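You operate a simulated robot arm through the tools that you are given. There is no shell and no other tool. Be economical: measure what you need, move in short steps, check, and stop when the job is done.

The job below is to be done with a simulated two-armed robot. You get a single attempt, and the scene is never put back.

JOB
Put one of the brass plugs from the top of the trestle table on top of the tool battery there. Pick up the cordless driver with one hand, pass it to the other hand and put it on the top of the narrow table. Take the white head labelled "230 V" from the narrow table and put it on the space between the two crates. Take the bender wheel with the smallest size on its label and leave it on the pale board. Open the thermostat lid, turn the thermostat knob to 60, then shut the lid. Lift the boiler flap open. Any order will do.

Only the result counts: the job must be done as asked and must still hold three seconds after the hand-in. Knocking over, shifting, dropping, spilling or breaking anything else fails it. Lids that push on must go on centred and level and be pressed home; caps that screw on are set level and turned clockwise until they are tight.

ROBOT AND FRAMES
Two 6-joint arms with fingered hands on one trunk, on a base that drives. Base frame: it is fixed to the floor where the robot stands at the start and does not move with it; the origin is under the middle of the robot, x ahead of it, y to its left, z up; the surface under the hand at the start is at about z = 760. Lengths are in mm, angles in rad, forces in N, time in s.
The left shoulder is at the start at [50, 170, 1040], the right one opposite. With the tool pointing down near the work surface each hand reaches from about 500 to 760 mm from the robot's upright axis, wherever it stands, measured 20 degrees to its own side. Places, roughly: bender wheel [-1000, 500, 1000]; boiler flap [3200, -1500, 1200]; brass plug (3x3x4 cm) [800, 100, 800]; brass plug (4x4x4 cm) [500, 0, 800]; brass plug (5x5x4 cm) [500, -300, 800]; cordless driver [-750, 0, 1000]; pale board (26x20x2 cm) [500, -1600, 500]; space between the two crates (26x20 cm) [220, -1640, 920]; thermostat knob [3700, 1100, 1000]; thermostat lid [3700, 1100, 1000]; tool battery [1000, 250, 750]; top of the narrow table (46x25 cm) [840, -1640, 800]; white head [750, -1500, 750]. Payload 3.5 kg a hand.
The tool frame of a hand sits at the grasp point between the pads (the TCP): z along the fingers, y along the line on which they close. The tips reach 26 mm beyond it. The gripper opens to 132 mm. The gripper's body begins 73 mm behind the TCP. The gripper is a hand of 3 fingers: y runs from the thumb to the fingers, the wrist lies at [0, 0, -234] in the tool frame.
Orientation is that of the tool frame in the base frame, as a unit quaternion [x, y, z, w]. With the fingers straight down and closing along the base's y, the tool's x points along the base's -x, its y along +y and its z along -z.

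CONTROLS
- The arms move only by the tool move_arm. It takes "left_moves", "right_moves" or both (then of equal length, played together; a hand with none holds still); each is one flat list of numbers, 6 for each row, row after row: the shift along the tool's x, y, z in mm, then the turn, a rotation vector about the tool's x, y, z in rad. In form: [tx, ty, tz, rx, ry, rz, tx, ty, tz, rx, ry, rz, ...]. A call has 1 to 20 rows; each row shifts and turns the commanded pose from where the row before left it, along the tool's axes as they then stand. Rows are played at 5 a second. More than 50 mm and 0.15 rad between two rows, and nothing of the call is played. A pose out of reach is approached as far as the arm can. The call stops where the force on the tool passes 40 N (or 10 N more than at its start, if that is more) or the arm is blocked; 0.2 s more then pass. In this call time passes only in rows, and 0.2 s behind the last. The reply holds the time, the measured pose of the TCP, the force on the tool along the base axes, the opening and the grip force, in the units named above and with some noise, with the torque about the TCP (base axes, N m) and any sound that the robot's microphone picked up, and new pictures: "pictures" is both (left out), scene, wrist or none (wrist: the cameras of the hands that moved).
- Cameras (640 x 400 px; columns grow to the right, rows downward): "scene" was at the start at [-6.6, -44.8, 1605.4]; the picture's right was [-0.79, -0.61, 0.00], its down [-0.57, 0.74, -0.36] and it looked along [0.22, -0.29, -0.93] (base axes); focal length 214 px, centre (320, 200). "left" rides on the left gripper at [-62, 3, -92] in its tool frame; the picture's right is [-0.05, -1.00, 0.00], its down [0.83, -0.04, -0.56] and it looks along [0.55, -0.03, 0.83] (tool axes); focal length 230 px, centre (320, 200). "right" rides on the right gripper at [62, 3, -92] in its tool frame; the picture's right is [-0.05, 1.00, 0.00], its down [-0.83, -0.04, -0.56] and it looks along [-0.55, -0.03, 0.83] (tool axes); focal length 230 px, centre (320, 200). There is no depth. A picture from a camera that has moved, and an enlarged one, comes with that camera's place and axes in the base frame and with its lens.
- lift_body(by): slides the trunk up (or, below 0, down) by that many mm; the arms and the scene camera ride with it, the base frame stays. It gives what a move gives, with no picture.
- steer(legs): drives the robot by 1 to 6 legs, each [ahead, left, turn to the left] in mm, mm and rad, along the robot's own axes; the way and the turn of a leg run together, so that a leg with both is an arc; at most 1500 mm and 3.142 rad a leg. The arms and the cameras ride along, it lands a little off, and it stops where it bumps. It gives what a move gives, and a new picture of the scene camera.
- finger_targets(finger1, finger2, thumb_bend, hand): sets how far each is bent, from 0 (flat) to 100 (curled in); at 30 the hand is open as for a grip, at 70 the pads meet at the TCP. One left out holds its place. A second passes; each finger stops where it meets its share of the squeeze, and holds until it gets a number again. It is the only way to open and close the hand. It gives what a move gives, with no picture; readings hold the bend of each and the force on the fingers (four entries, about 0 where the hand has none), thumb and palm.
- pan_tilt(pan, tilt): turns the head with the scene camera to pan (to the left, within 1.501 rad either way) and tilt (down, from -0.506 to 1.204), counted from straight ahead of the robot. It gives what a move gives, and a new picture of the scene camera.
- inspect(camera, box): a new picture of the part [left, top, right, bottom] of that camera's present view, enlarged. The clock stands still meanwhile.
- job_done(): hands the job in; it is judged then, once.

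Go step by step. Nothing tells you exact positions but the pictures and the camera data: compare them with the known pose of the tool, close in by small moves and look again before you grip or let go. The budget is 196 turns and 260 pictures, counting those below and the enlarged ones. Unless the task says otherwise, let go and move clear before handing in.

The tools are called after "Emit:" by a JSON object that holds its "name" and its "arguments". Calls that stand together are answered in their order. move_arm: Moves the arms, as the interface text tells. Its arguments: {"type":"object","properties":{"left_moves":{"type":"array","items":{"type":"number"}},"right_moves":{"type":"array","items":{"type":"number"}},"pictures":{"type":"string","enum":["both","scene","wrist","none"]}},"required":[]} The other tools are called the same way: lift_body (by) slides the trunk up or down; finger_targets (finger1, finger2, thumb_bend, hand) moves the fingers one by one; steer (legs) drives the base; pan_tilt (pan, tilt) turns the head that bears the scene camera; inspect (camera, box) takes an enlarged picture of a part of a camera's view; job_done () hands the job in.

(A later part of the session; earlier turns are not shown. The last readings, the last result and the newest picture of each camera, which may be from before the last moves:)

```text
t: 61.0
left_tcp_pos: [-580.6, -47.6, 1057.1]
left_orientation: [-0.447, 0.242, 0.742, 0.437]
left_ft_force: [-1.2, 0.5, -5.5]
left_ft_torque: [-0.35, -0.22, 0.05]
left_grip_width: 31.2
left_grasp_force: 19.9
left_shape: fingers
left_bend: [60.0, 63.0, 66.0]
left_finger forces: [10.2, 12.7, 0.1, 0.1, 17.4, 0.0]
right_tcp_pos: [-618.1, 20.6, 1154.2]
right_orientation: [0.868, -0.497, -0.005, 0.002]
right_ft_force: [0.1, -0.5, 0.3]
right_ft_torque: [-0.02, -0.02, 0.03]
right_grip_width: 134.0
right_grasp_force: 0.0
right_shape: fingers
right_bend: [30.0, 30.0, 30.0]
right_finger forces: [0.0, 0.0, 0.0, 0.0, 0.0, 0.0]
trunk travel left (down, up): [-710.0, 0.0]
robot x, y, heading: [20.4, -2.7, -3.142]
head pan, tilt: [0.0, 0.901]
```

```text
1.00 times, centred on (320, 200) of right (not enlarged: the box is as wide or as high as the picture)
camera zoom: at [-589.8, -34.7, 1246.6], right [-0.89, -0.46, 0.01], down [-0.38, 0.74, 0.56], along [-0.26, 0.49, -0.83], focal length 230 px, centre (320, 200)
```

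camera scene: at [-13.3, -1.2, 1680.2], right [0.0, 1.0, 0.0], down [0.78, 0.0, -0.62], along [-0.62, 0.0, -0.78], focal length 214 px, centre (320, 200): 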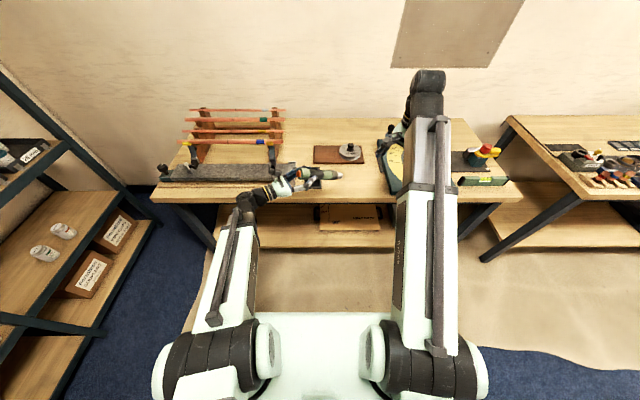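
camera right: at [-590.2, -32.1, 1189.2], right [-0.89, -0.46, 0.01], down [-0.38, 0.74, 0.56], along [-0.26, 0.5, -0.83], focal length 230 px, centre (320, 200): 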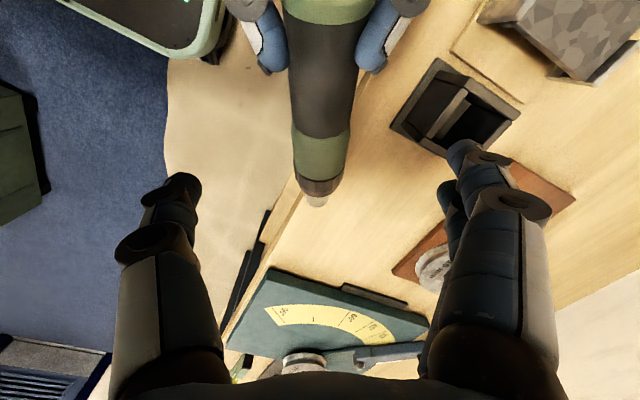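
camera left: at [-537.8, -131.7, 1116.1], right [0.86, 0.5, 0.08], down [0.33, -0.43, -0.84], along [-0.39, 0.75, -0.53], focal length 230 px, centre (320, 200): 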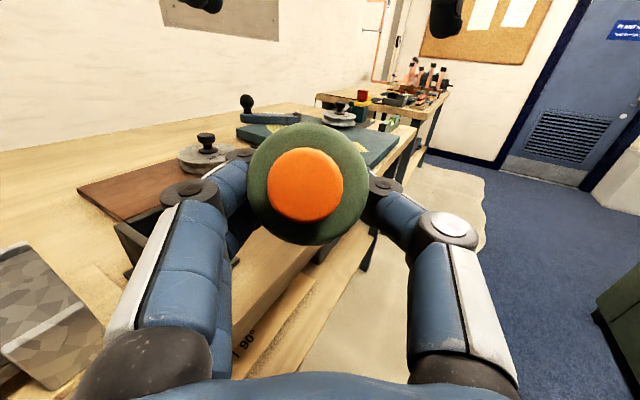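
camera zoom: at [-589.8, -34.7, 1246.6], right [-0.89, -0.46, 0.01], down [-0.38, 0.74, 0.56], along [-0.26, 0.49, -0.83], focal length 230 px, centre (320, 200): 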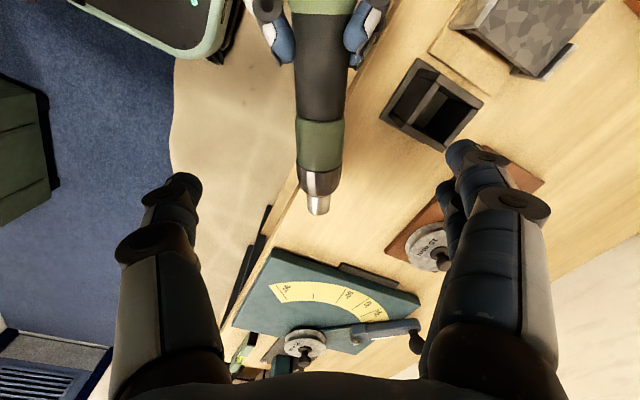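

The driver is now nearly level. The right hand shifts 10 mm along and goes down onto the green section.

Emit:
{"name": "move_arm", "arguments": {"right_moves": [-4, 0, 30, 0, 0, 0, -3, 0, 30, 0, 0, 0, -3, 0, 28, 0, 0, 0], "pictures": "wrist"}}

Emit:
{"name": "finger_targets", "arguments": {"hand": "right", "finger1": 76, "finger2": 76, "thumb_bend": 76}}

Emit:
{"name": "inspect", "arguments": {"camera": "right", "box": [160, 50, 480, 250]}}

```text
t: 61.8
left_tcp_pos: [-580.3, -48.2, 1056.4]
left_orientation: [-0.448, 0.24, 0.744, 0.435]
left_ft_force: [0.3, 0.2, -6.0]
left_ft_torque: [-0.34, -0.18, 0.0]
left_grip_width: 31.1
left_grasp_force: 20.7
left_shape: fingers
left_bend: [60.0, 63.0, 66.0]
left_finger forces: [10.2, 12.7, 0.1, 0.1, 17.5, 0.0]
right_tcp_pos: [-622.4, 29.4, 1069.8]
right_orientation: [0.867, -0.498, -0.006, 0.003]
right_ft_force: [0.5, -0.3, 0.1]
right_ft_torque: [-0.03, 0.01, 0.04]
right_grip_width: 134.0
right_grasp_force: 0.0
right_shape: fingers
right_bend: [30.0, 30.0, 30.0]
right_finger forces: [0.0, 0.0, 0.0, 0.0, 0.0, 0.0]
trunk travel left (down, up): [-710.0, 0.0]
robot x, y, heading: [26.3, 1.1, -3.141]
head pan, tilt: [0.0, 0.901]
camera right: at [-594.0, -26.8, 1161.2], right [-0.89, -0.46, 0.01], down [-0.38, 0.74, 0.56], along [-0.27, 0.49, -0.83], focal length 230 px, centre (320, 200)
```

right: 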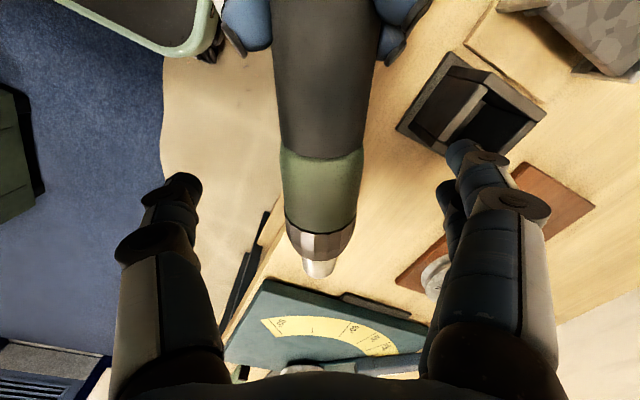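

```text
t: 62.8
left_tcp_pos: [-581.6, -48.4, 1055.6]
left_orientation: [-0.448, 0.24, 0.743, 0.436]
left_ft_force: [-0.8, -1.4, -4.2]
left_ft_torque: [-0.23, -0.18, 0.09]
left_grip_width: 31.0
left_grasp_force: 19.7
left_shape: fingers
left_bend: [60.0, 63.0, 66.0]
left_finger forces: [9.8, 12.8, 0.0, 0.0, 17.1, 0.0]
right_tcp_pos: [-622.5, 29.4, 1069.0]
right_orientation: [0.867, -0.498, -0.004, 0.002]
right_ft_force: [0.3, 1.9, 0.6]
right_ft_torque: [0.07, 0.07, 0.02]
right_grip_width: 37.0
right_grasp_force: 18.3
right_shape: fingers
right_bend: [59.0, 60.0, 65.0]
right_finger forces: [8.3, 8.6, 0.0, 0.1, 19.3, 0.0]
trunk travel left (down, up): [-710.0, 0.0]
robot x, y, heading: [22.9, -1.7, -3.138]
head pan, tilt: [0.0, 0.901]
```

```text
2.00 times, centred on (320, 150) of right
camera zoom: at [-593.8, -26.7, 1161.3], right [-0.89, -0.46, 0.01], down [-0.38, 0.74, 0.56], along [-0.26, 0.5, -0.83], focal length 460 px, centre (320, 300)
```

zoom: 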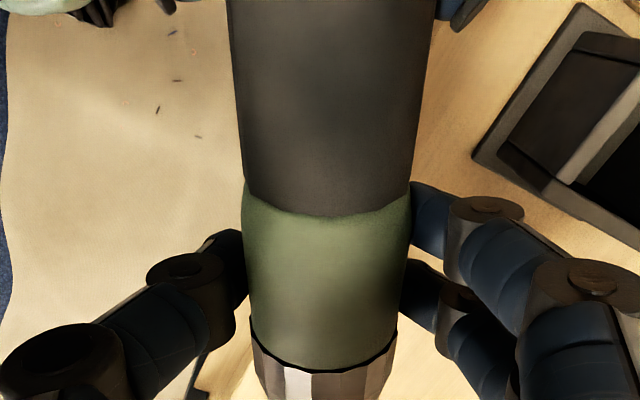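

Right hand holds it well, near the balance point. I open the left hand and draw it back.

Emit:
{"name": "finger_targets", "arguments": {"hand": "left", "finger1": 30, "finger2": 30, "thumb_bend": 30}}

Emit:
{"name": "move_arm", "arguments": {"left_moves": [0, 0, -30, 0, 0, 0, 0, 0, -40, 0, 0, 0, 0, 0, -40, 0, 0, 0], "pictures": "both"}}

Emit:
{"name": "inspect", "arguments": {"camera": "right", "box": [100, 0, 580, 300]}}

```text
t: 63.8
left_tcp_pos: [-579.1, -48.7, 1056.3]
left_orientation: [-0.447, 0.241, 0.742, 0.437]
left_ft_force: [0.2, -1.0, 0.0]
left_ft_torque: [-0.01, -0.02, -0.04]
left_grip_width: 134.0
left_grasp_force: 0.1
left_shape: fingers
left_bend: [30.0, 30.0, 30.0]
left_finger forces: [0.0, 0.0, 0.0, 0.0, 0.0, 0.1]
right_tcp_pos: [-622.2, 29.4, 1069.8]
right_orientation: [0.868, -0.497, -0.006, 0.002]
right_ft_force: [0.1, -0.6, 0.4]
right_ft_torque: [0.11, 0.07, 0.0]
right_grip_width: 37.6
right_grasp_force: 17.8
right_shape: fingers
right_bend: [58.0, 60.0, 65.0]
right_finger forces: [9.1, 9.1, 0.0, 0.0, 18.1, 0.1]
trunk travel left (down, up): [-710.0, 0.0]
robot x, y, heading: [23.8, -4.2, -3.138]
head pan, tilt: [0.0, 0.901]
```

```text
t: 64.6
left_tcp_pos: [-529.3, -132.4, 1004.2]
left_orientation: [-0.448, 0.241, 0.742, 0.437]
left_ft_force: [1.0, -0.4, 0.3]
left_ft_torque: [-0.04, -0.02, 0.03]
left_grip_width: 134.0
left_grasp_force: 0.0
left_shape: fingers
left_bend: [30.0, 30.0, 30.0]
left_finger forces: [0.0, 0.0, 0.1, 0.0, 0.1, 0.0]
right_tcp_pos: [-622.6, 30.0, 1068.2]
right_orientation: [0.867, -0.498, -0.006, 0.002]
right_ft_force: [0.0, 0.1, 0.3]
right_ft_torque: [0.08, 0.04, 0.02]
right_grip_width: 37.7
right_grasp_force: 18.2
right_shape: fingers
right_bend: [58.0, 60.0, 65.0]
right_finger forces: [9.2, 9.2, 0.0, 0.0, 18.1, 0.0]
trunk travel left (down, up): [-710.0, 0.0]
robot x, y, heading: [22.1, 2.0, -3.142]
head pan, tilt: [0.0, 0.901]
camera scene: at [-13.6, -1.6, 1680.2], right [0.0, 1.0, 0.0], down [0.78, 0.0, -0.62], along [-0.62, 0.0, -0.78], focal length 214 px, centre (320, 200)
camera left: at [-475.9, -230.3, 1013.4], right [0.87, 0.48, 0.08], down [0.11, -0.03, -0.99], along [-0.47, 0.88, -0.08], focal length 230 px, centre (320, 200)
```

scene: 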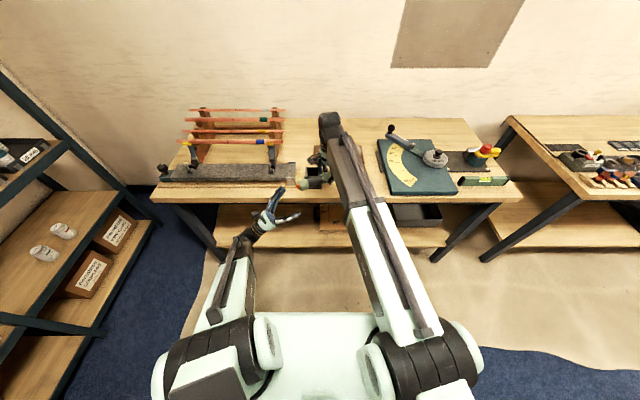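
left: 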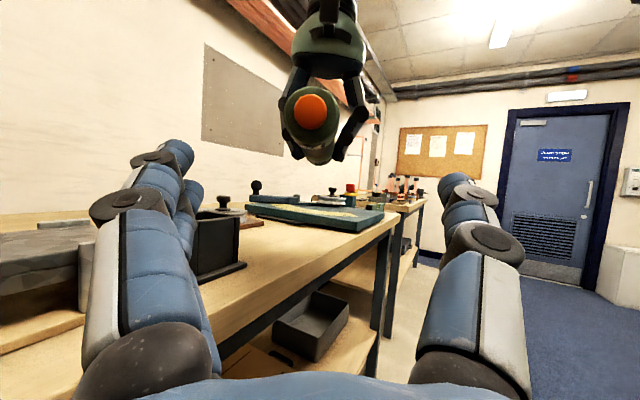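

```text
1.33 times, centred on (340, 150) of right
camera zoom: at [-593.7, -27.0, 1161.4], right [-0.89, -0.46, 0.01], down [-0.38, 0.74, 0.56], along [-0.26, 0.5, -0.83], focal length 307 px, centre (293, 267)
```

zoom: 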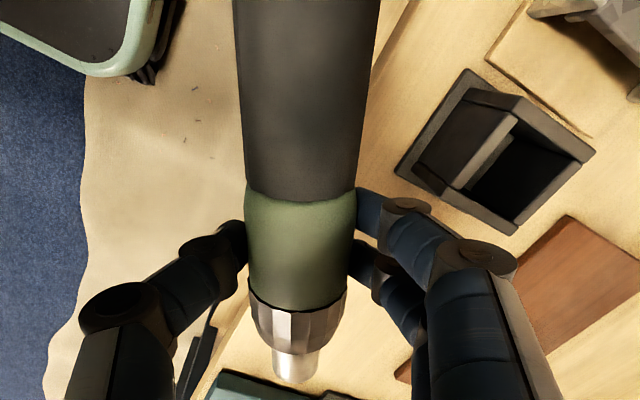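

Handed over. I move the right hand with the driver up and to the right, and turn the left hand to a 45° forward-down pose for picking the wheel by its knob.

Emit:
{"name": "move_arm", "arguments": {"right_moves": [-20.3, -32.6, -16, 0, 0, 0, -20.3, -32.6, -16, 0, 0, 0, -20.3, -32.6, -16, 0, 0, 0, -20.3, -32.6, -16, 0, 0, 0, -20.3, -32.6, -16, 0, 0, 0, 0, 0, 0, 0, 0, 0, 0, 0, 0, 0, 0, 0, 0, 0, 0, 0, 0, 0, 0, 0, 0, 0, 0, 0, 0, 0, 0, 0, 0, 0, 0, 0, 0, 0, 0, 0, 0, 0, 0, 0, 0, 0, 0, 0, 0, 0, 0, 0, 0, 0, 0, 0, 0, 0, 0, 0, 0, 0, 0, 0, 0, 0, 0, 0, 0, 0, 0, 0, 0, 0, 0, 0, 0, 0, 0, 0, 0, 0, 0, 0, 0, 0, 0, 0], "left_moves": [0, 0, 0, 0, 0, 0, 0, 0, 0, 0, 0, 0, 0, 0, 0, 0, 0, 0, -14.5, 29.3, 17.3, 0, 0, 0, -14.5, 29.3, 17.3, 0, 0, 0, -14.5, 29.3, 17.3, 0, 0, 0, -14.5, 29.3, 17.3, 0, 0, 0, -14.5, 29.3, 17.3, 0, 0, 0, 0, 0, 0, -0.1006, 0.1043, -0.0113, 0, 0, 0, -0.1006, 0.1043, -0.0113, 0, 0, 0, -0.1006, 0.1043, -0.0113, 0, 0, 0, -0.1006, 0.1043, -0.0113, 0, 0, 0, -0.1006, 0.1043, -0.0113, 0, 0, 0, -0.1006, 0.1043, -0.0113, 0, 0, 0, -0.1006, 0.1043, -0.0113, 0, 0, 0, -0.1006, 0.1043, -0.0113, 0, 0, 0, -0.1006, 0.1043, -0.0113, 0, 0, 0, -0.1006, 0.1043, -0.0113, 0, 0, 0, -0.1006, 0.1043, -0.0113], "pictures": "scene"}}

```text
t: 68.6
left_tcp_pos: [-625.9, -160.9, 930.0]
left_orientation: [0.847, -0.003, -0.531, -0.01]
left_ft_force: [0.4, 0.2, 0.7]
left_ft_torque: [0.03, 0.02, 0.02]
left_grip_width: 134.0
left_grasp_force: 0.1
left_shape: fingers
left_bend: [30.0, 30.0, 30.0]
left_finger forces: [0.0, 0.0, 0.1, 0.0, 0.0, 0.0]
left hand out of reach, approached as far as the arm can: row 13, 14, 15, 16, 17, 18, 19
right_tcp_pos: [-528.7, 201.4, 1144.7]
right_orientation: [0.867, -0.498, -0.006, 0.002]
right_ft_force: [0.7, -0.2, -5.2]
right_ft_torque: [0.06, 0.03, 0.0]
right_grip_width: 37.5
right_grasp_force: 17.8
right_shape: fingers
right_bend: [58.0, 60.0, 65.0]
right_finger forces: [9.3, 8.7, 0.0, 0.1, 18.2, 0.1]
trunk travel left (down, up): [-710.0, 0.0]
robot x, y, heading: [24.6, -2.9, -3.146]
head pan, tilt: [0.0, 0.901]
camera scene: at [-13.7, -0.4, 1680.2], right [0.0, 1.0, 0.0], down [0.78, 0.0, -0.62], along [-0.62, 0.0, -0.78], focal length 214 px, centre (320, 200)
```

scene: 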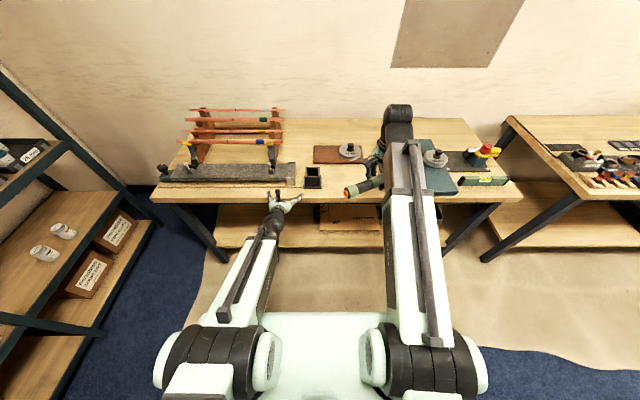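

I raise the left hand clear of the bench and finish its pitch.

Emit:
{"name": "move_arm", "arguments": {"left_moves": [-38, 0, -10, 0, 0, 0, -38, 0, 0, 0, 0, 0, -38, 0, 0, 0, 0, 0, -38, 0, 5, 0, 0, 0, 0, 0, 0, 0, 0.112, 0, 0, 0, 0, 0, 0.112, 0, 0, 0, 0, 0, 0.112, 0], "pictures": "none"}}

Emit:
{"name": "steer", "arguments": {"legs": [[0, -300, 0]]}}

```text
t: 70.2
left_tcp_pos: [-681.9, -158.9, 1050.4]
left_orientation: [0.924, -0.006, -0.381, -0.011]
left_ft_force: [0.2, 0.2, 0.0]
left_ft_torque: [-0.02, 0.01, 0.0]
left_grip_width: 134.2
left_grasp_force: 0.0
left_shape: fingers
left_bend: [30.0, 30.0, 30.0]
left_finger forces: [0.0, 0.0, 0.0, 0.1, 0.0, 0.0]
left hand out of reach, approached as far as the arm can: row 1, 2
right_tcp_pos: [-527.5, 200.1, 1144.0]
right_orientation: [0.867, -0.498, -0.005, 0.002]
right_ft_force: [0.1, -0.2, -5.8]
right_ft_torque: [0.09, 0.02, 0.01]
right_grip_width: 37.7
right_grasp_force: 18.2
right_shape: fingers
right_bend: [58.0, 60.0, 65.0]
right_finger forces: [9.4, 8.8, 0.1, 0.0, 18.1, 0.0]
trunk travel left (down, up): [-710.0, 0.0]
robot x, y, heading: [23.8, 0.8, -3.142]
head pan, tilt: [0.0, 0.901]
```

```text
t: 72.3
left_tcp_pos: [-681.7, 150.0, 1051.3]
left_orientation: [0.924, -0.006, -0.382, -0.011]
left_ft_force: [0.3, -0.3, 0.7]
left_ft_torque: [0.02, 0.0, 0.02]
left_grip_width: 134.6
left_grasp_force: 0.0
left_shape: fingers
left_bend: [30.0, 30.0, 30.0]
left_finger forces: [0.0, 0.0, 0.0, 0.0, 0.0, 0.0]
right_tcp_pos: [-528.0, 507.2, 1144.1]
right_orientation: [0.867, -0.498, -0.006, 0.002]
right_ft_force: [-0.1, 0.7, -5.5]
right_ft_torque: [0.05, 0.05, 0.01]
right_grip_width: 37.6
right_grasp_force: 18.3
right_shape: fingers
right_bend: [58.0, 60.0, 65.0]
right_finger forces: [9.4, 8.7, 0.1, 0.0, 18.0, 0.0]
trunk travel left (down, up): [-710.0, 0.0]
robot x, y, heading: [22.3, 306.0, 3.141]
head pan, tilt: [0.0, 0.901]
camera scene: at [-13.7, 306.7, 1680.2], right [0.0, 1.0, 0.0], down [0.78, 0.0, -0.62], along [-0.62, 0.0, -0.78], focal length 214 px, centre (320, 200)
```

scene: 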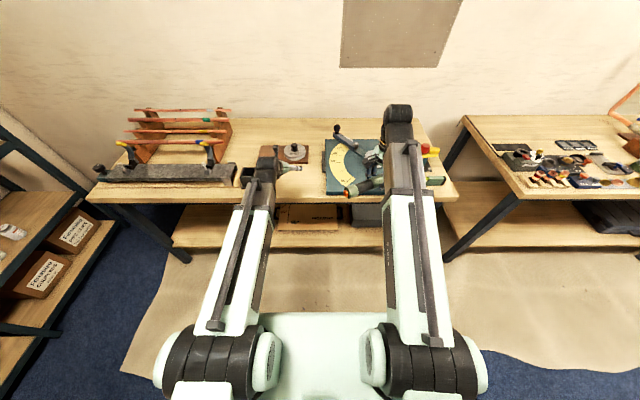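

Emit:
{"name": "steer", "arguments": {"legs": [[170, 0, 0]]}}

Emit:
{"name": "inspect", "arguments": {"camera": "left", "box": [0, 0, 640, 400]}}

Emit:
{"name": "inspect", "arguments": {"camera": "scene", "box": [240, 110, 400, 210]}}

```text
t: 73.7
left_tcp_pos: [-851.4, 151.4, 1049.3]
left_orientation: [0.924, -0.007, -0.381, -0.011]
left_ft_force: [-0.4, 0.4, 0.2]
left_ft_torque: [0.01, -0.01, -0.01]
left_grip_width: 134.4
left_grasp_force: 0.0
left_shape: fingers
left_bend: [30.0, 30.0, 30.0]
left_finger forces: [0.0, 0.0, 0.0, 0.1, 0.0, 0.0]
right_tcp_pos: [-698.2, 508.3, 1143.3]
right_orientation: [0.866, -0.5, -0.004, 0.002]
right_ft_force: [0.1, -0.5, -6.1]
right_ft_torque: [0.13, 0.03, 0.03]
right_grip_width: 37.6
right_grasp_force: 18.3
right_shape: fingers
right_bend: [58.0, 60.0, 65.0]
right_finger forces: [9.6, 8.9, 0.1, 0.0, 18.0, 0.0]
trunk travel left (down, up): [-710.0, 0.0]
robot x, y, heading: [-148.2, 305.8, 3.139]
head pan, tilt: [0.0, 0.901]
camera scene: at [-185.9, 305.5, 1680.1], right [0.0, 1.0, 0.0], down [0.78, 0.0, -0.62], along [-0.62, 0.0, -0.78], focal length 214 px, centre (320, 200)
```

scene: 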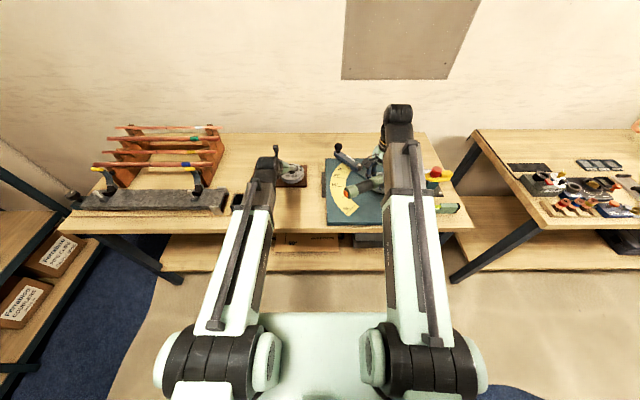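

```text
1.00 times, centred on (320, 200) of left (not enlarged: the box is as wide or as high as the picture)
camera zoom: at [-830.7, 145.6, 1159.0], right [-0.02, 1.0, 0.05], down [0.98, 0.03, -0.19], along [-0.19, 0.05, -0.98], focal length 230 px, centre (320, 200)
```

zoom: 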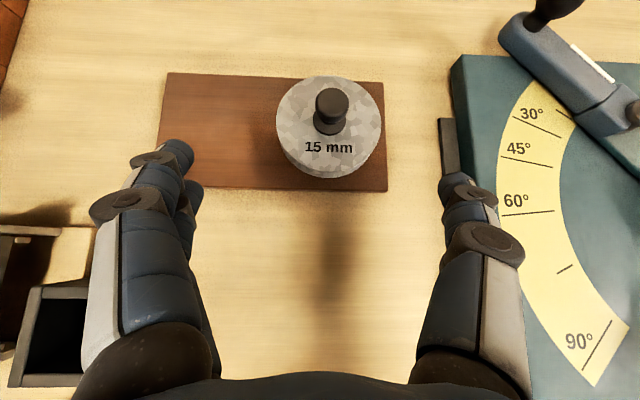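

```text
4.00 times, centred on (320, 160) of scene
camera zoom: at [-185.9, 305.5, 1680.1], right [0.0, 1.0, 0.0], down [0.78, 0.0, -0.62], along [-0.62, 0.0, -0.78], focal length 858 px, centre (320, 360)
```

zoom: 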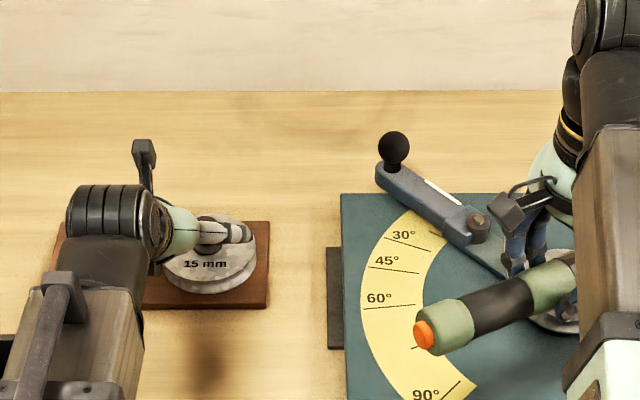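

It's the 15 mm wheel, knob near [-948,164,978]. I approach along the tool axis.

Emit:
{"name": "move_arm", "arguments": {"left_moves": [-17, -13, 0, 0, 0, 0, 0, 0, 35, 0, 0, 0, 0, 0, 35, 0, 0, 0], "pictures": "wrist"}}

```text
t: 74.5
left_tcp_pos: [-913.7, 164.4, 1013.4]
left_orientation: [0.924, -0.008, -0.382, -0.011]
left_ft_force: [-0.2, 0.1, 0.4]
left_ft_torque: [-0.01, 0.03, -0.01]
left_grip_width: 134.4
left_grasp_force: 0.2
left_shape: fingers
left_bend: [30.0, 30.0, 30.0]
left_finger forces: [0.1, 0.1, 0.0, 0.0, 0.0, 0.0]
right_tcp_pos: [-697.5, 509.8, 1143.7]
right_orientation: [0.866, -0.5, -0.006, 0.003]
right_ft_force: [0.4, -0.2, -5.3]
right_ft_torque: [0.08, 0.03, 0.0]
right_grip_width: 37.3
right_grasp_force: 18.4
right_shape: fingers
right_bend: [58.0, 60.0, 65.0]
right_finger forces: [9.5, 8.8, 0.1, 0.1, 18.1, 0.0]
trunk travel left (down, up): [-710.0, 0.0]
robot x, y, heading: [-148.0, 306.4, 3.133]
head pan, tilt: [0.0, 0.901]
camera left: at [-891.3, 159.9, 1123.0], right [-0.02, 1.0, 0.05], down [0.98, 0.03, -0.19], along [-0.19, 0.05, -0.98], focal length 230 px, centre (320, 200)
```

left: 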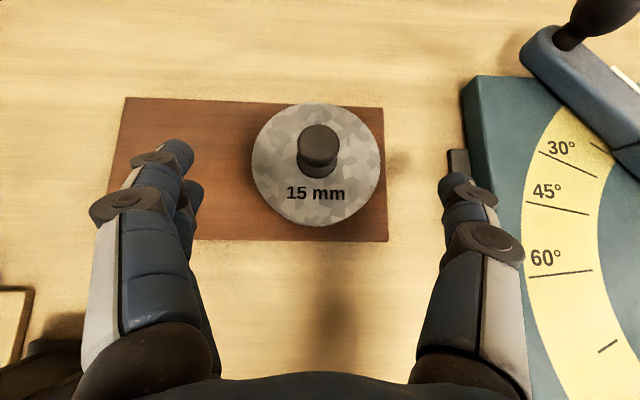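

Triangulation puts the knob at [-964,166] with its top at z ≈ 965. I go on approaching and look once more.

Emit:
{"name": "move_arm", "arguments": {"left_moves": [7, -2, 22, 0, 0, 0, 0, 0, 23, 0, 0, 0], "pictures": "wrist"}}

```text
t: 75.1
left_tcp_pos: [-939.9, 168.1, 977.5]
left_orientation: [0.924, -0.007, -0.382, -0.011]
left_ft_force: [-0.4, -1.1, 0.2]
left_ft_torque: [-0.02, -0.03, -0.01]
left_grip_width: 134.3
left_grasp_force: 0.0
left_shape: fingers
left_bend: [30.0, 30.0, 30.0]
left_finger forces: [0.0, 0.1, 0.0, 0.0, 0.0, 0.0]
right_tcp_pos: [-697.1, 508.1, 1143.8]
right_orientation: [0.866, -0.5, -0.005, 0.002]
right_ft_force: [-0.7, -0.1, -5.7]
right_ft_torque: [0.09, 0.03, 0.02]
right_grip_width: 37.7
right_grasp_force: 18.5
right_shape: fingers
right_bend: [58.0, 60.0, 65.0]
right_finger forces: [9.4, 8.8, 0.0, 0.0, 18.2, 0.1]
trunk travel left (down, up): [-710.0, 0.0]
robot x, y, heading: [-146.3, 304.5, 3.139]
head pan, tilt: [0.0, 0.901]
camera left: at [-917.7, 163.6, 1087.2], right [-0.02, 1.0, 0.05], down [0.98, 0.03, -0.19], along [-0.19, 0.05, -0.98], focal length 230 px, centre (320, 200)
```

left: 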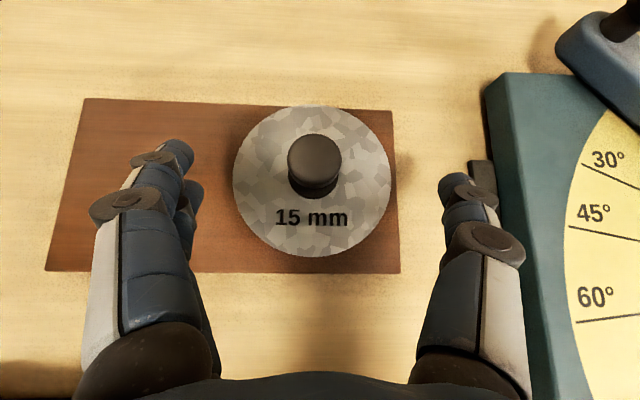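

Emit:
{"name": "move_arm", "arguments": {"left_moves": [0, 2, 15, 0, 0, 0, 0, 0, 14, 0, 0, 0], "pictures": "wrist"}}

Emit:
{"name": "finger_targets", "arguments": {"hand": "left", "finger1": 60, "finger2": 60, "thumb_bend": 60}}

Emit:
{"name": "inspect", "arguments": {"camera": "left", "box": [160, 80, 480, 280]}}

```text
t: 75.7
left_tcp_pos: [-960.5, 168.1, 957.0]
left_orientation: [0.924, -0.008, -0.382, -0.012]
left_ft_force: [0.3, -0.4, 0.2]
left_ft_torque: [0.04, 0.02, -0.02]
left_grip_width: 134.3
left_grasp_force: 0.0
left_shape: fingers
left_bend: [30.0, 30.0, 30.0]
left_finger forces: [0.1, 0.1, 0.2, 0.0, 0.0, 0.0]
right_tcp_pos: [-696.0, 509.3, 1144.5]
right_orientation: [0.866, -0.5, -0.006, 0.002]
right_ft_force: [-0.6, 0.3, -6.1]
right_ft_torque: [0.09, 0.05, 0.02]
right_grip_width: 37.8
right_grasp_force: 18.0
right_shape: fingers
right_bend: [58.0, 60.0, 65.0]
right_finger forces: [9.4, 8.8, 0.0, 0.0, 18.1, 0.1]
trunk travel left (down, up): [-710.0, 0.0]
robot x, y, heading: [-146.5, 303.5, 3.135]
head pan, tilt: [0.0, 0.901]
camera left: at [-938.9, 162.8, 1066.3], right [-0.02, 1.0, 0.05], down [0.98, 0.03, -0.19], along [-0.19, 0.05, -0.98], focal length 230 px, centre (320, 200)
```

left: 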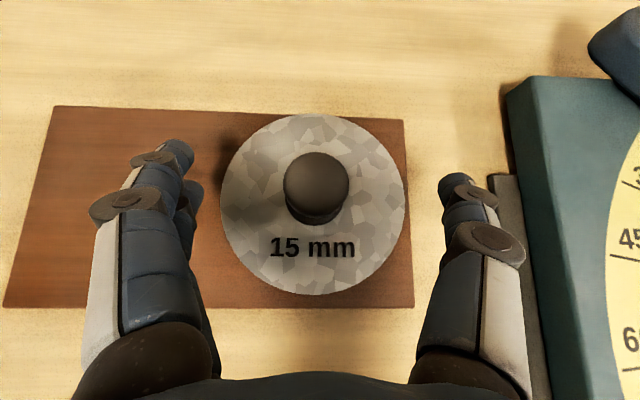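

```text
t: 76.7
left_tcp_pos: [-960.4, 168.6, 957.5]
left_orientation: [0.924, -0.007, -0.382, -0.011]
left_ft_force: [-0.1, 0.0, 0.0]
left_ft_torque: [-0.04, 0.01, -0.01]
left_grip_width: 35.4
left_grasp_force: 0.0
left_shape: fingers
left_bend: [60.0, 60.0, 60.0]
left_finger forces: [0.0, 0.0, 0.0, 0.0, 0.0, 0.0]
right_tcp_pos: [-696.2, 507.8, 1143.2]
right_orientation: [0.866, -0.5, -0.004, 0.002]
right_ft_force: [0.8, 0.4, -5.8]
right_ft_torque: [0.1, 0.06, 0.01]
right_grip_width: 37.8
right_grasp_force: 18.6
right_shape: fingers
right_bend: [58.0, 60.0, 65.0]
right_finger forces: [9.5, 8.8, 0.0, 0.1, 18.1, 0.0]
trunk travel left (down, up): [-710.0, 0.0]
robot x, y, heading: [-145.3, 303.0, 3.141]
head pan, tilt: [0.0, 0.901]
```

```text
2.00 times, centred on (320, 180) of left
camera zoom: at [-938.6, 162.8, 1066.6], right [-0.02, 1.0, 0.05], down [0.98, 0.03, -0.19], along [-0.19, 0.05, -0.98], focal length 460 px, centre (320, 240)
```

zoom: 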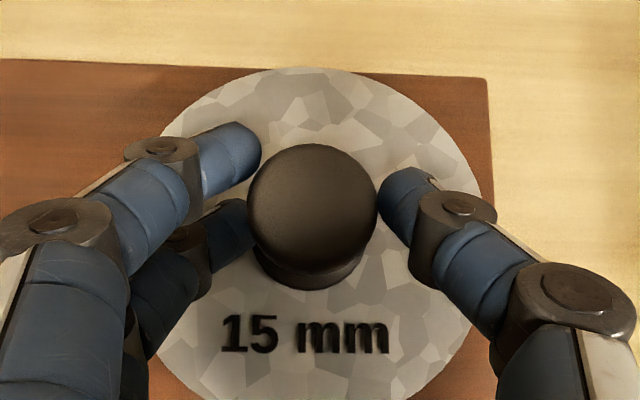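

The fingers bracket the knob well. I close and lift a little.

Emit:
{"name": "finger_targets", "arguments": {"hand": "left", "finger1": 78, "finger2": 78, "thumb_bend": 78}}

Emit:
{"name": "move_arm", "arguments": {"left_moves": [-11, 0, -11, 0, 0, 0, -14, 0, -14, 0, 0, 0, -14, 0, -14, 0, 0, 0], "pictures": "wrist"}}

Emit:
{"name": "inspect", "arguments": {"camera": "scene", "box": [200, 110, 360, 210]}}

```text
t: 77.7
left_tcp_pos: [-961.1, 169.1, 956.8]
left_orientation: [0.925, -0.007, -0.381, -0.011]
left_ft_force: [0.1, 1.3, -0.3]
left_ft_torque: [0.03, -0.02, 0.01]
left_grip_width: 25.3
left_grasp_force: 18.0
left_shape: fingers
left_bend: [64.0, 66.0, 67.0]
left_finger forces: [8.5, 8.7, 0.1, 0.0, 18.8, 0.0]
right_tcp_pos: [-697.1, 508.5, 1143.6]
right_orientation: [0.866, -0.5, -0.006, 0.002]
right_ft_force: [0.7, -0.3, -5.6]
right_ft_torque: [0.12, 0.02, -0.04]
right_grip_width: 37.8
right_grasp_force: 18.6
right_shape: fingers
right_bend: [58.0, 60.0, 65.0]
right_finger forces: [9.5, 8.8, 0.1, 0.0, 18.2, 0.0]
trunk travel left (down, up): [-710.0, 0.0]
robot x, y, heading: [-148.6, 304.6, 3.138]
head pan, tilt: [0.0, 0.901]
```

```text
t: 78.5
left_tcp_pos: [-959.7, 166.0, 1009.2]
left_orientation: [0.924, -0.007, -0.382, -0.011]
left_ft_force: [0.4, 0.2, -3.8]
left_ft_torque: [0.05, -0.06, -0.01]
left_grip_width: 25.0
left_grasp_force: 17.8
left_shape: fingers
left_bend: [64.0, 66.0, 67.0]
left_finger forces: [8.5, 9.1, 0.1, 0.1, 18.9, 0.0]
right_tcp_pos: [-697.5, 508.6, 1144.7]
right_orientation: [0.866, -0.5, -0.006, 0.002]
right_ft_force: [0.1, 0.1, -5.4]
right_ft_torque: [0.12, 0.05, -0.03]
right_grip_width: 37.6
right_grasp_force: 18.5
right_shape: fingers
right_bend: [58.0, 60.0, 65.0]
right_finger forces: [9.5, 8.8, 0.1, 0.0, 18.2, 0.0]
trunk travel left (down, up): [-710.0, 0.0]
robot x, y, heading: [-145.5, 308.0, 3.143]
head pan, tilt: [0.0, 0.901]
camera left: at [-938.2, 161.6, 1119.8], right [-0.02, 1.0, 0.05], down [0.98, 0.03, -0.19], along [-0.19, 0.05, -0.98], focal length 230 px, centre (320, 200)
```

left: 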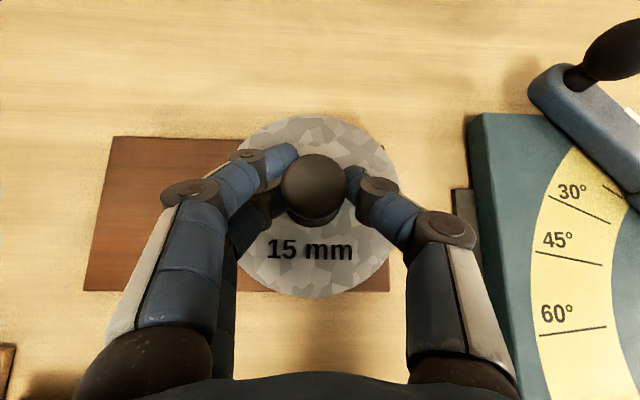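

```text
4.00 times, centred on (280, 160) of scene
camera zoom: at [-184.0, 305.5, 1680.2], right [0.0, 1.0, 0.0], down [0.78, 0.0, -0.62], along [-0.62, 0.0, -0.78], focal length 858 px, centre (480, 360)
```

zoom: 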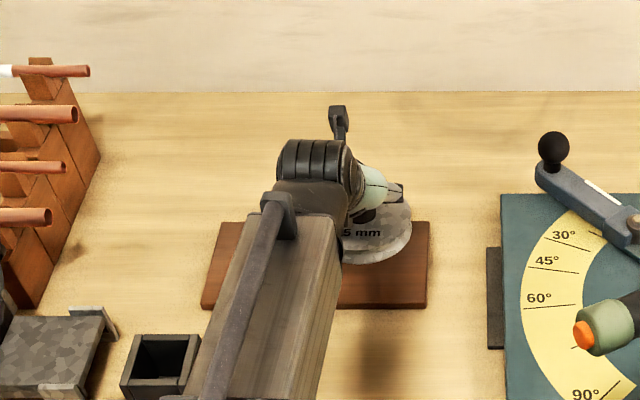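

The wheel is up, level in the grip. I raise it more, back off and turn towards the shelving wall.

Emit:
{"name": "move_arm", "arguments": {"left_moves": [-20, 0, -26, 0, 0, 0, -20, 0, -26, 0, 0, 0, -15, 0, -22, 0, 0, 0], "pictures": "none"}}

Emit:
{"name": "steer", "arguments": {"legs": [[-170, 0, 0], [0, 0, 1.571], [700, 0, 0]]}}

Emit:
{"name": "pan_tilt", "arguments": {"pan": 0.4, "tilt": 0.7}}

```text
t: 79.3
left_tcp_pos: [-946.0, 166.3, 1104.0]
left_orientation: [0.924, -0.008, -0.381, -0.012]
left_ft_force: [-0.3, 0.4, -3.7]
left_ft_torque: [0.0, -0.02, -0.01]
left_grip_width: 25.1
left_grasp_force: 17.9
left_shape: fingers
left_bend: [64.0, 66.0, 67.0]
left_finger forces: [8.6, 9.7, 0.1, 0.0, 18.6, 0.0]
right_tcp_pos: [-696.8, 508.7, 1144.7]
right_orientation: [0.866, -0.5, -0.005, 0.002]
right_ft_force: [-0.3, -0.1, -6.1]
right_ft_torque: [0.12, 0.04, 0.0]
right_grip_width: 37.3
right_grasp_force: 18.4
right_shape: fingers
right_bend: [58.0, 60.0, 65.0]
right_finger forces: [9.5, 8.8, 0.0, 0.0, 18.2, 0.0]
trunk travel left (down, up): [-710.0, 0.0]
robot x, y, heading: [-148.5, 306.9, 3.142]
head pan, tilt: [0.0, 0.901]
```

```text
t: 88.1
left_tcp_pos: [246.3, -1175.8, 1103.2]
left_orientation: [0.641, 0.666, -0.27, 0.269]
left_ft_force: [0.5, 0.1, -3.4]
left_ft_torque: [0.05, 0.0, -0.01]
left_grip_width: 24.7
left_grasp_force: 19.5
left_shape: fingers
left_bend: [64.0, 66.0, 67.0]
left_finger forces: [8.8, 11.4, 0.0, 0.0, 18.6, 0.0]
right_tcp_pos: [-110.5, -944.9, 1144.2]
right_orientation: [0.958, 0.287, -0.002, 0.005]
right_ft_force: [-1.0, 0.3, -5.4]
right_ft_torque: [0.0, 0.12, -0.02]
right_grip_width: 37.5
right_grasp_force: 17.5
right_shape: fingers
right_bend: [58.0, 60.0, 66.0]
right_finger forces: [9.4, 8.4, 0.0, 0.0, 17.4, 0.1]
trunk travel left (down, up): [-710.0, 0.0]
robot x, y, heading: [62.6, -380.3, -1.521]
head pan, tilt: [0.0, 0.901]
camera scene: at [62.0, -422.9, 1680.1], right [-1.0, -0.05, 0.0], down [-0.04, 0.78, -0.62], along [0.03, -0.62, -0.78], focal length 214 px, centre (320, 200)
```

scene: 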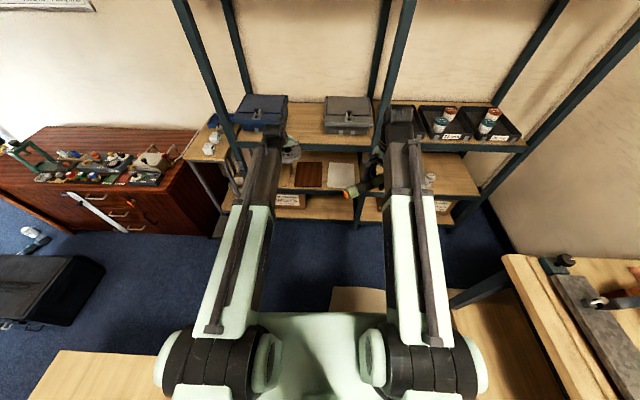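

```text
t: 89.0
left_tcp_pos: [245.1, -1174.8, 1103.3]
left_orientation: [0.64, 0.667, -0.27, 0.27]
left_ft_force: [-0.6, -0.6, -4.0]
left_ft_torque: [0.04, 0.03, 0.0]
left_grip_width: 24.6
left_grasp_force: 19.6
left_shape: fingers
left_bend: [64.0, 66.0, 67.0]
left_finger forces: [9.0, 11.4, 0.0, 0.0, 18.6, 0.0]
right_tcp_pos: [-109.5, -945.7, 1143.6]
right_orientation: [0.958, 0.286, -0.003, 0.005]
right_ft_force: [0.9, 0.7, -6.1]
right_ft_torque: [-0.03, 0.11, 0.01]
right_grip_width: 37.3
right_grasp_force: 17.9
right_shape: fingers
right_bend: [58.0, 60.0, 66.0]
right_finger forces: [9.4, 8.5, 0.0, 0.0, 17.6, 0.0]
trunk travel left (down, up): [-710.0, 0.0]
robot x, y, heading: [59.6, -384.9, -1.519]
head pan, tilt: [0.4, 0.7]
camera scene: at [95.0, -423.2, 1696.3], right [-0.9, -0.44, 0.0], down [-0.28, 0.58, -0.76], along [0.33, -0.69, -0.64], focal length 214 px, centre (320, 200)
```

scene: 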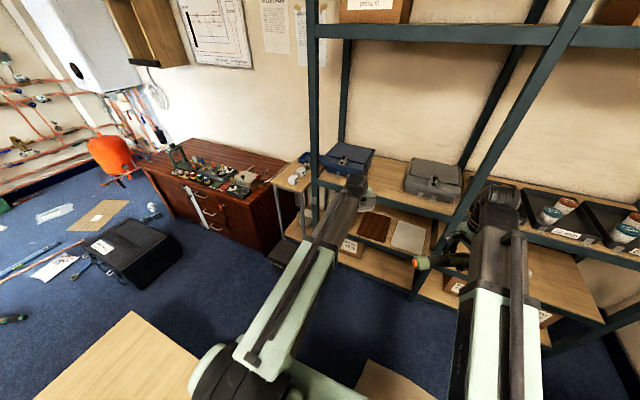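

Emit:
{"name": "inspect", "arguments": {"camera": "scene", "box": [260, 130, 470, 270]}}

```text
2.86 times, centred on (365, 200) of scene
camera zoom: at [95.0, -423.2, 1696.3], right [-0.9, -0.44, 0.0], down [-0.28, 0.58, -0.76], along [0.33, -0.69, -0.64], focal length 613 px, centre (191, 200)
```

zoom: 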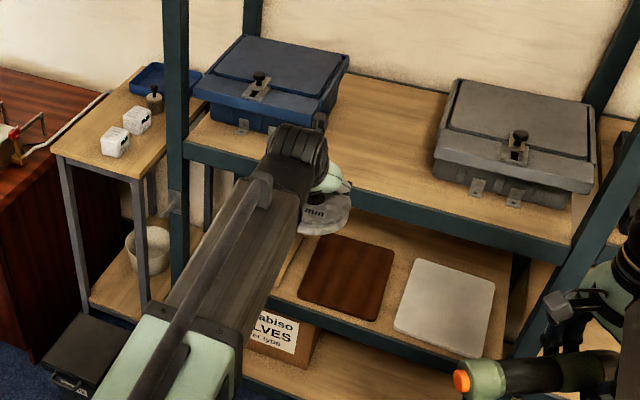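

The pale board lies on the lower shelf near [-40,-1625], beside a brown one. I tuck the right hand (with driver) aside, and shift the robot in front, still outside the shelf.

Emit:
{"name": "move_arm", "arguments": {"right_moves": [-13.2, -46, 0, 0, 0, 0, -13.2, -46, 0, 0, 0, 0, -13.2, -46, 0, 0, 0, 0, -13.2, -46, 0, 0, 0, 0, -13.2, -46, 0, 0, 0, 0, -13.2, -46, 0, 0, 0, 0, -13.2, -46, 0, 0, 0, 0, -13.2, -46, 0, 0, 0, 0], "pictures": "none"}}

Emit:
{"name": "steer", "arguments": {"legs": [[0, 0, -0.05], [0, -215, 0], [180, 0, 0]]}}

Emit:
{"name": "pan_tilt", "arguments": {"pan": 0.1, "tilt": 0.7}}

```text
t: 90.8
left_tcp_pos: [245.4, -1174.2, 1103.0]
left_orientation: [0.64, 0.666, -0.27, 0.27]
left_ft_force: [0.4, 0.7, -3.4]
left_ft_torque: [-0.01, 0.01, 0.01]
left_grip_width: 24.8
left_grasp_force: 20.1
left_shape: fingers
left_bend: [64.0, 66.0, 67.0]
left_finger forces: [8.9, 11.8, 0.0, 0.1, 18.5, 0.1]
right_tcp_pos: [-411.9, -709.3, 1142.0]
right_orientation: [0.958, 0.287, -0.003, 0.006]
right_ft_force: [-0.5, 1.2, -5.9]
right_ft_torque: [-0.01, 0.07, -0.01]
right_grip_width: 37.6
right_grasp_force: 17.7
right_shape: fingers
right_bend: [58.0, 60.0, 66.0]
right_finger forces: [9.4, 8.4, 0.1, 0.0, 17.6, 0.1]
right hand out of reach, approached as far as the arm can: row 5, 6
trunk travel left (down, up): [-710.0, 0.0]
robot x, y, heading: [59.2, -380.1, -1.516]
head pan, tilt: [0.4, 0.7]
```

```text
t: 94.0
left_tcp_pos: [-9.9, -1370.2, 1102.0]
left_orientation: [0.657, 0.65, -0.277, 0.263]
left_ft_force: [0.2, -0.5, -2.9]
left_ft_torque: [0.01, 0.03, -0.03]
left_grip_width: 24.6
left_grasp_force: 20.0
left_shape: fingers
left_bend: [64.0, 66.0, 67.0]
left_finger forces: [9.0, 11.9, 0.0, 0.0, 18.6, 0.0]
right_tcp_pos: [-640.5, -870.7, 1140.0]
right_orientation: [0.965, 0.261, -0.002, 0.004]
right_ft_force: [-0.1, 0.2, -6.1]
right_ft_torque: [-0.03, 0.11, -0.01]
right_grip_width: 37.3
right_grasp_force: 17.9
right_shape: fingers
right_bend: [58.0, 60.0, 66.0]
right_finger forces: [9.6, 8.3, 0.1, 0.1, 17.6, 0.0]
trunk travel left (down, up): [-710.0, 0.0]
robot x, y, heading: [-153.5, -569.4, -1.56]
head pan, tilt: [0.4, 0.7]
camera scene: at [-122.3, -611.5, 1696.3], right [-0.92, -0.39, 0.0], down [-0.25, 0.59, -0.76], along [0.3, -0.7, -0.65], focal length 214 px, centre (320, 200)
```

scene: 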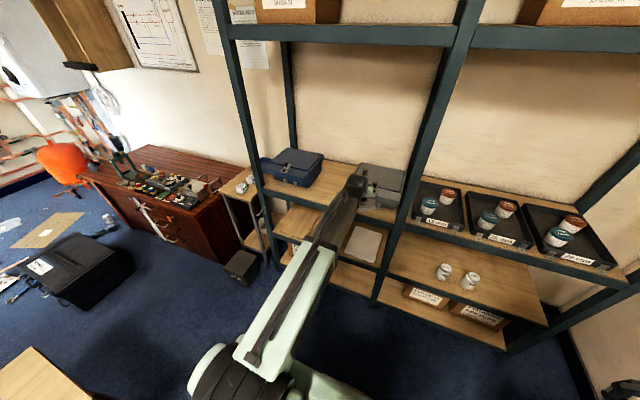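

```text
t: 94.8
left_tcp_pos: [-9.8, -1368.3, 1102.5]
left_orientation: [0.657, 0.65, -0.277, 0.262]
left_ft_force: [-0.2, 0.0, -3.2]
left_ft_torque: [0.04, 0.03, -0.03]
left_grip_width: 24.5
left_grasp_force: 19.7
left_shape: fingers
left_bend: [64.0, 66.0, 67.0]
left_finger forces: [9.0, 12.1, 0.1, 0.1, 18.4, 0.0]
right_tcp_pos: [-641.1, -869.7, 1141.5]
right_orientation: [0.965, 0.261, -0.002, 0.005]
right_ft_force: [0.7, 0.7, -4.8]
right_ft_torque: [-0.04, 0.15, 0.0]
right_grip_width: 37.3
right_grasp_force: 18.3
right_shape: fingers
right_bend: [58.0, 60.0, 66.0]
right_finger forces: [9.4, 8.3, 0.0, 0.0, 17.6, 0.1]
trunk travel left (down, up): [-710.0, 0.0]
robot x, y, heading: [-155.7, -565.5, -1.572]
head pan, tilt: [0.099, 0.7]
camera scene: at [-147.0, -615.8, 1696.3], right [-0.99, -0.1, 0.0], down [-0.07, 0.64, -0.76], along [0.08, -0.76, -0.64], focal length 214 px, centre (320, 200)
```

scene: 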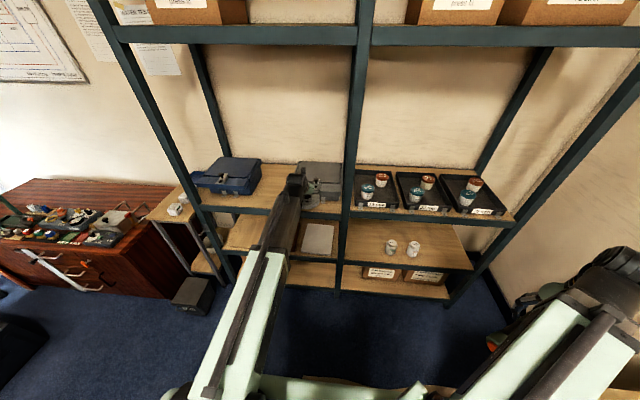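

Emit:
{"name": "lift_body", "arguments": {"by": -450}}

Emit:
{"name": "pan_tilt", "arguments": {"pan": 0.1, "tilt": 0.5}}

Emit:
{"name": "inspect", "arguments": {"camera": "left", "box": [0, 0, 640, 400]}}

```text
refused: -450 is not a number from -400 to 400
```

```text
t: 95.5
left_tcp_pos: [-10.3, -1368.5, 1102.8]
left_orientation: [0.657, 0.65, -0.277, 0.262]
left_ft_force: [-0.3, -0.4, -3.6]
left_ft_torque: [0.07, 0.03, 0.0]
left_grip_width: 24.7
left_grasp_force: 19.1
left_shape: fingers
left_bend: [64.0, 66.0, 67.0]
left_finger forces: [9.1, 12.2, 0.1, 0.0, 18.5, 0.0]
right_tcp_pos: [-640.3, -868.3, 1142.2]
right_orientation: [0.965, 0.261, -0.003, 0.005]
right_ft_force: [-0.1, -0.4, -5.5]
right_ft_torque: [-0.01, 0.07, 0.02]
right_grip_width: 37.6
right_grasp_force: 18.5
right_shape: fingers
right_bend: [58.0, 60.0, 66.0]
right_finger forces: [9.4, 8.3, 0.0, 0.0, 17.7, 0.1]
trunk travel left (down, up): [-710.0, 0.0]
robot x, y, heading: [-153.5, -572.9, -1.567]
head pan, tilt: [0.099, 0.499]
camera scene: at [-146.5, -621.6, 1714.0], right [-0.99, -0.1, 0.0], down [-0.05, 0.48, -0.88], along [0.09, -0.87, -0.48], focal length 214 px, centre (320, 200)
```

scene: 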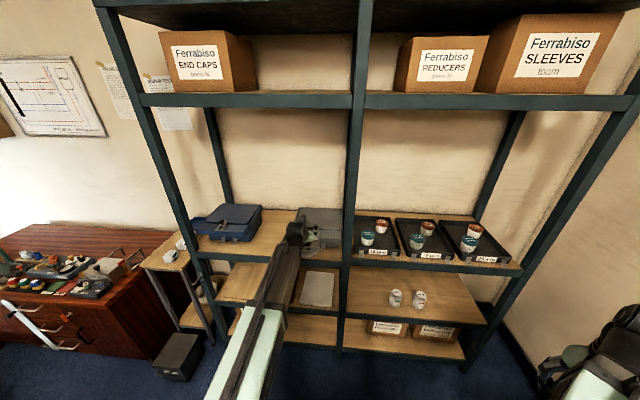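

```text
1.00 times, centred on (320, 200) of left (not enlarged: the box is as wide or as high as the picture)
camera zoom: at [-5.0, -1346.8, 1212.6], right [-1.0, -0.02, 0.05], down [-0.03, 0.98, -0.19], along [-0.05, -0.19, -0.98], focal length 230 px, centre (320, 200)
```

zoom: 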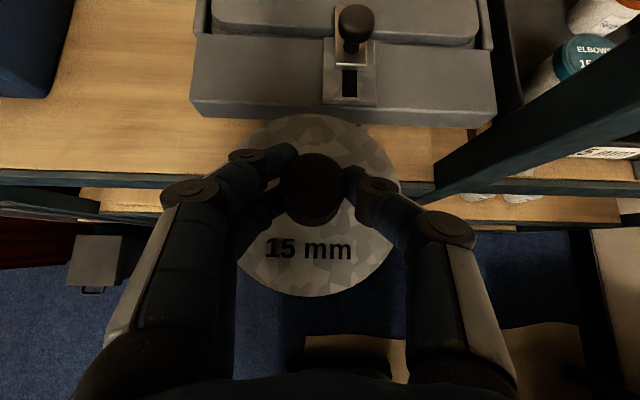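

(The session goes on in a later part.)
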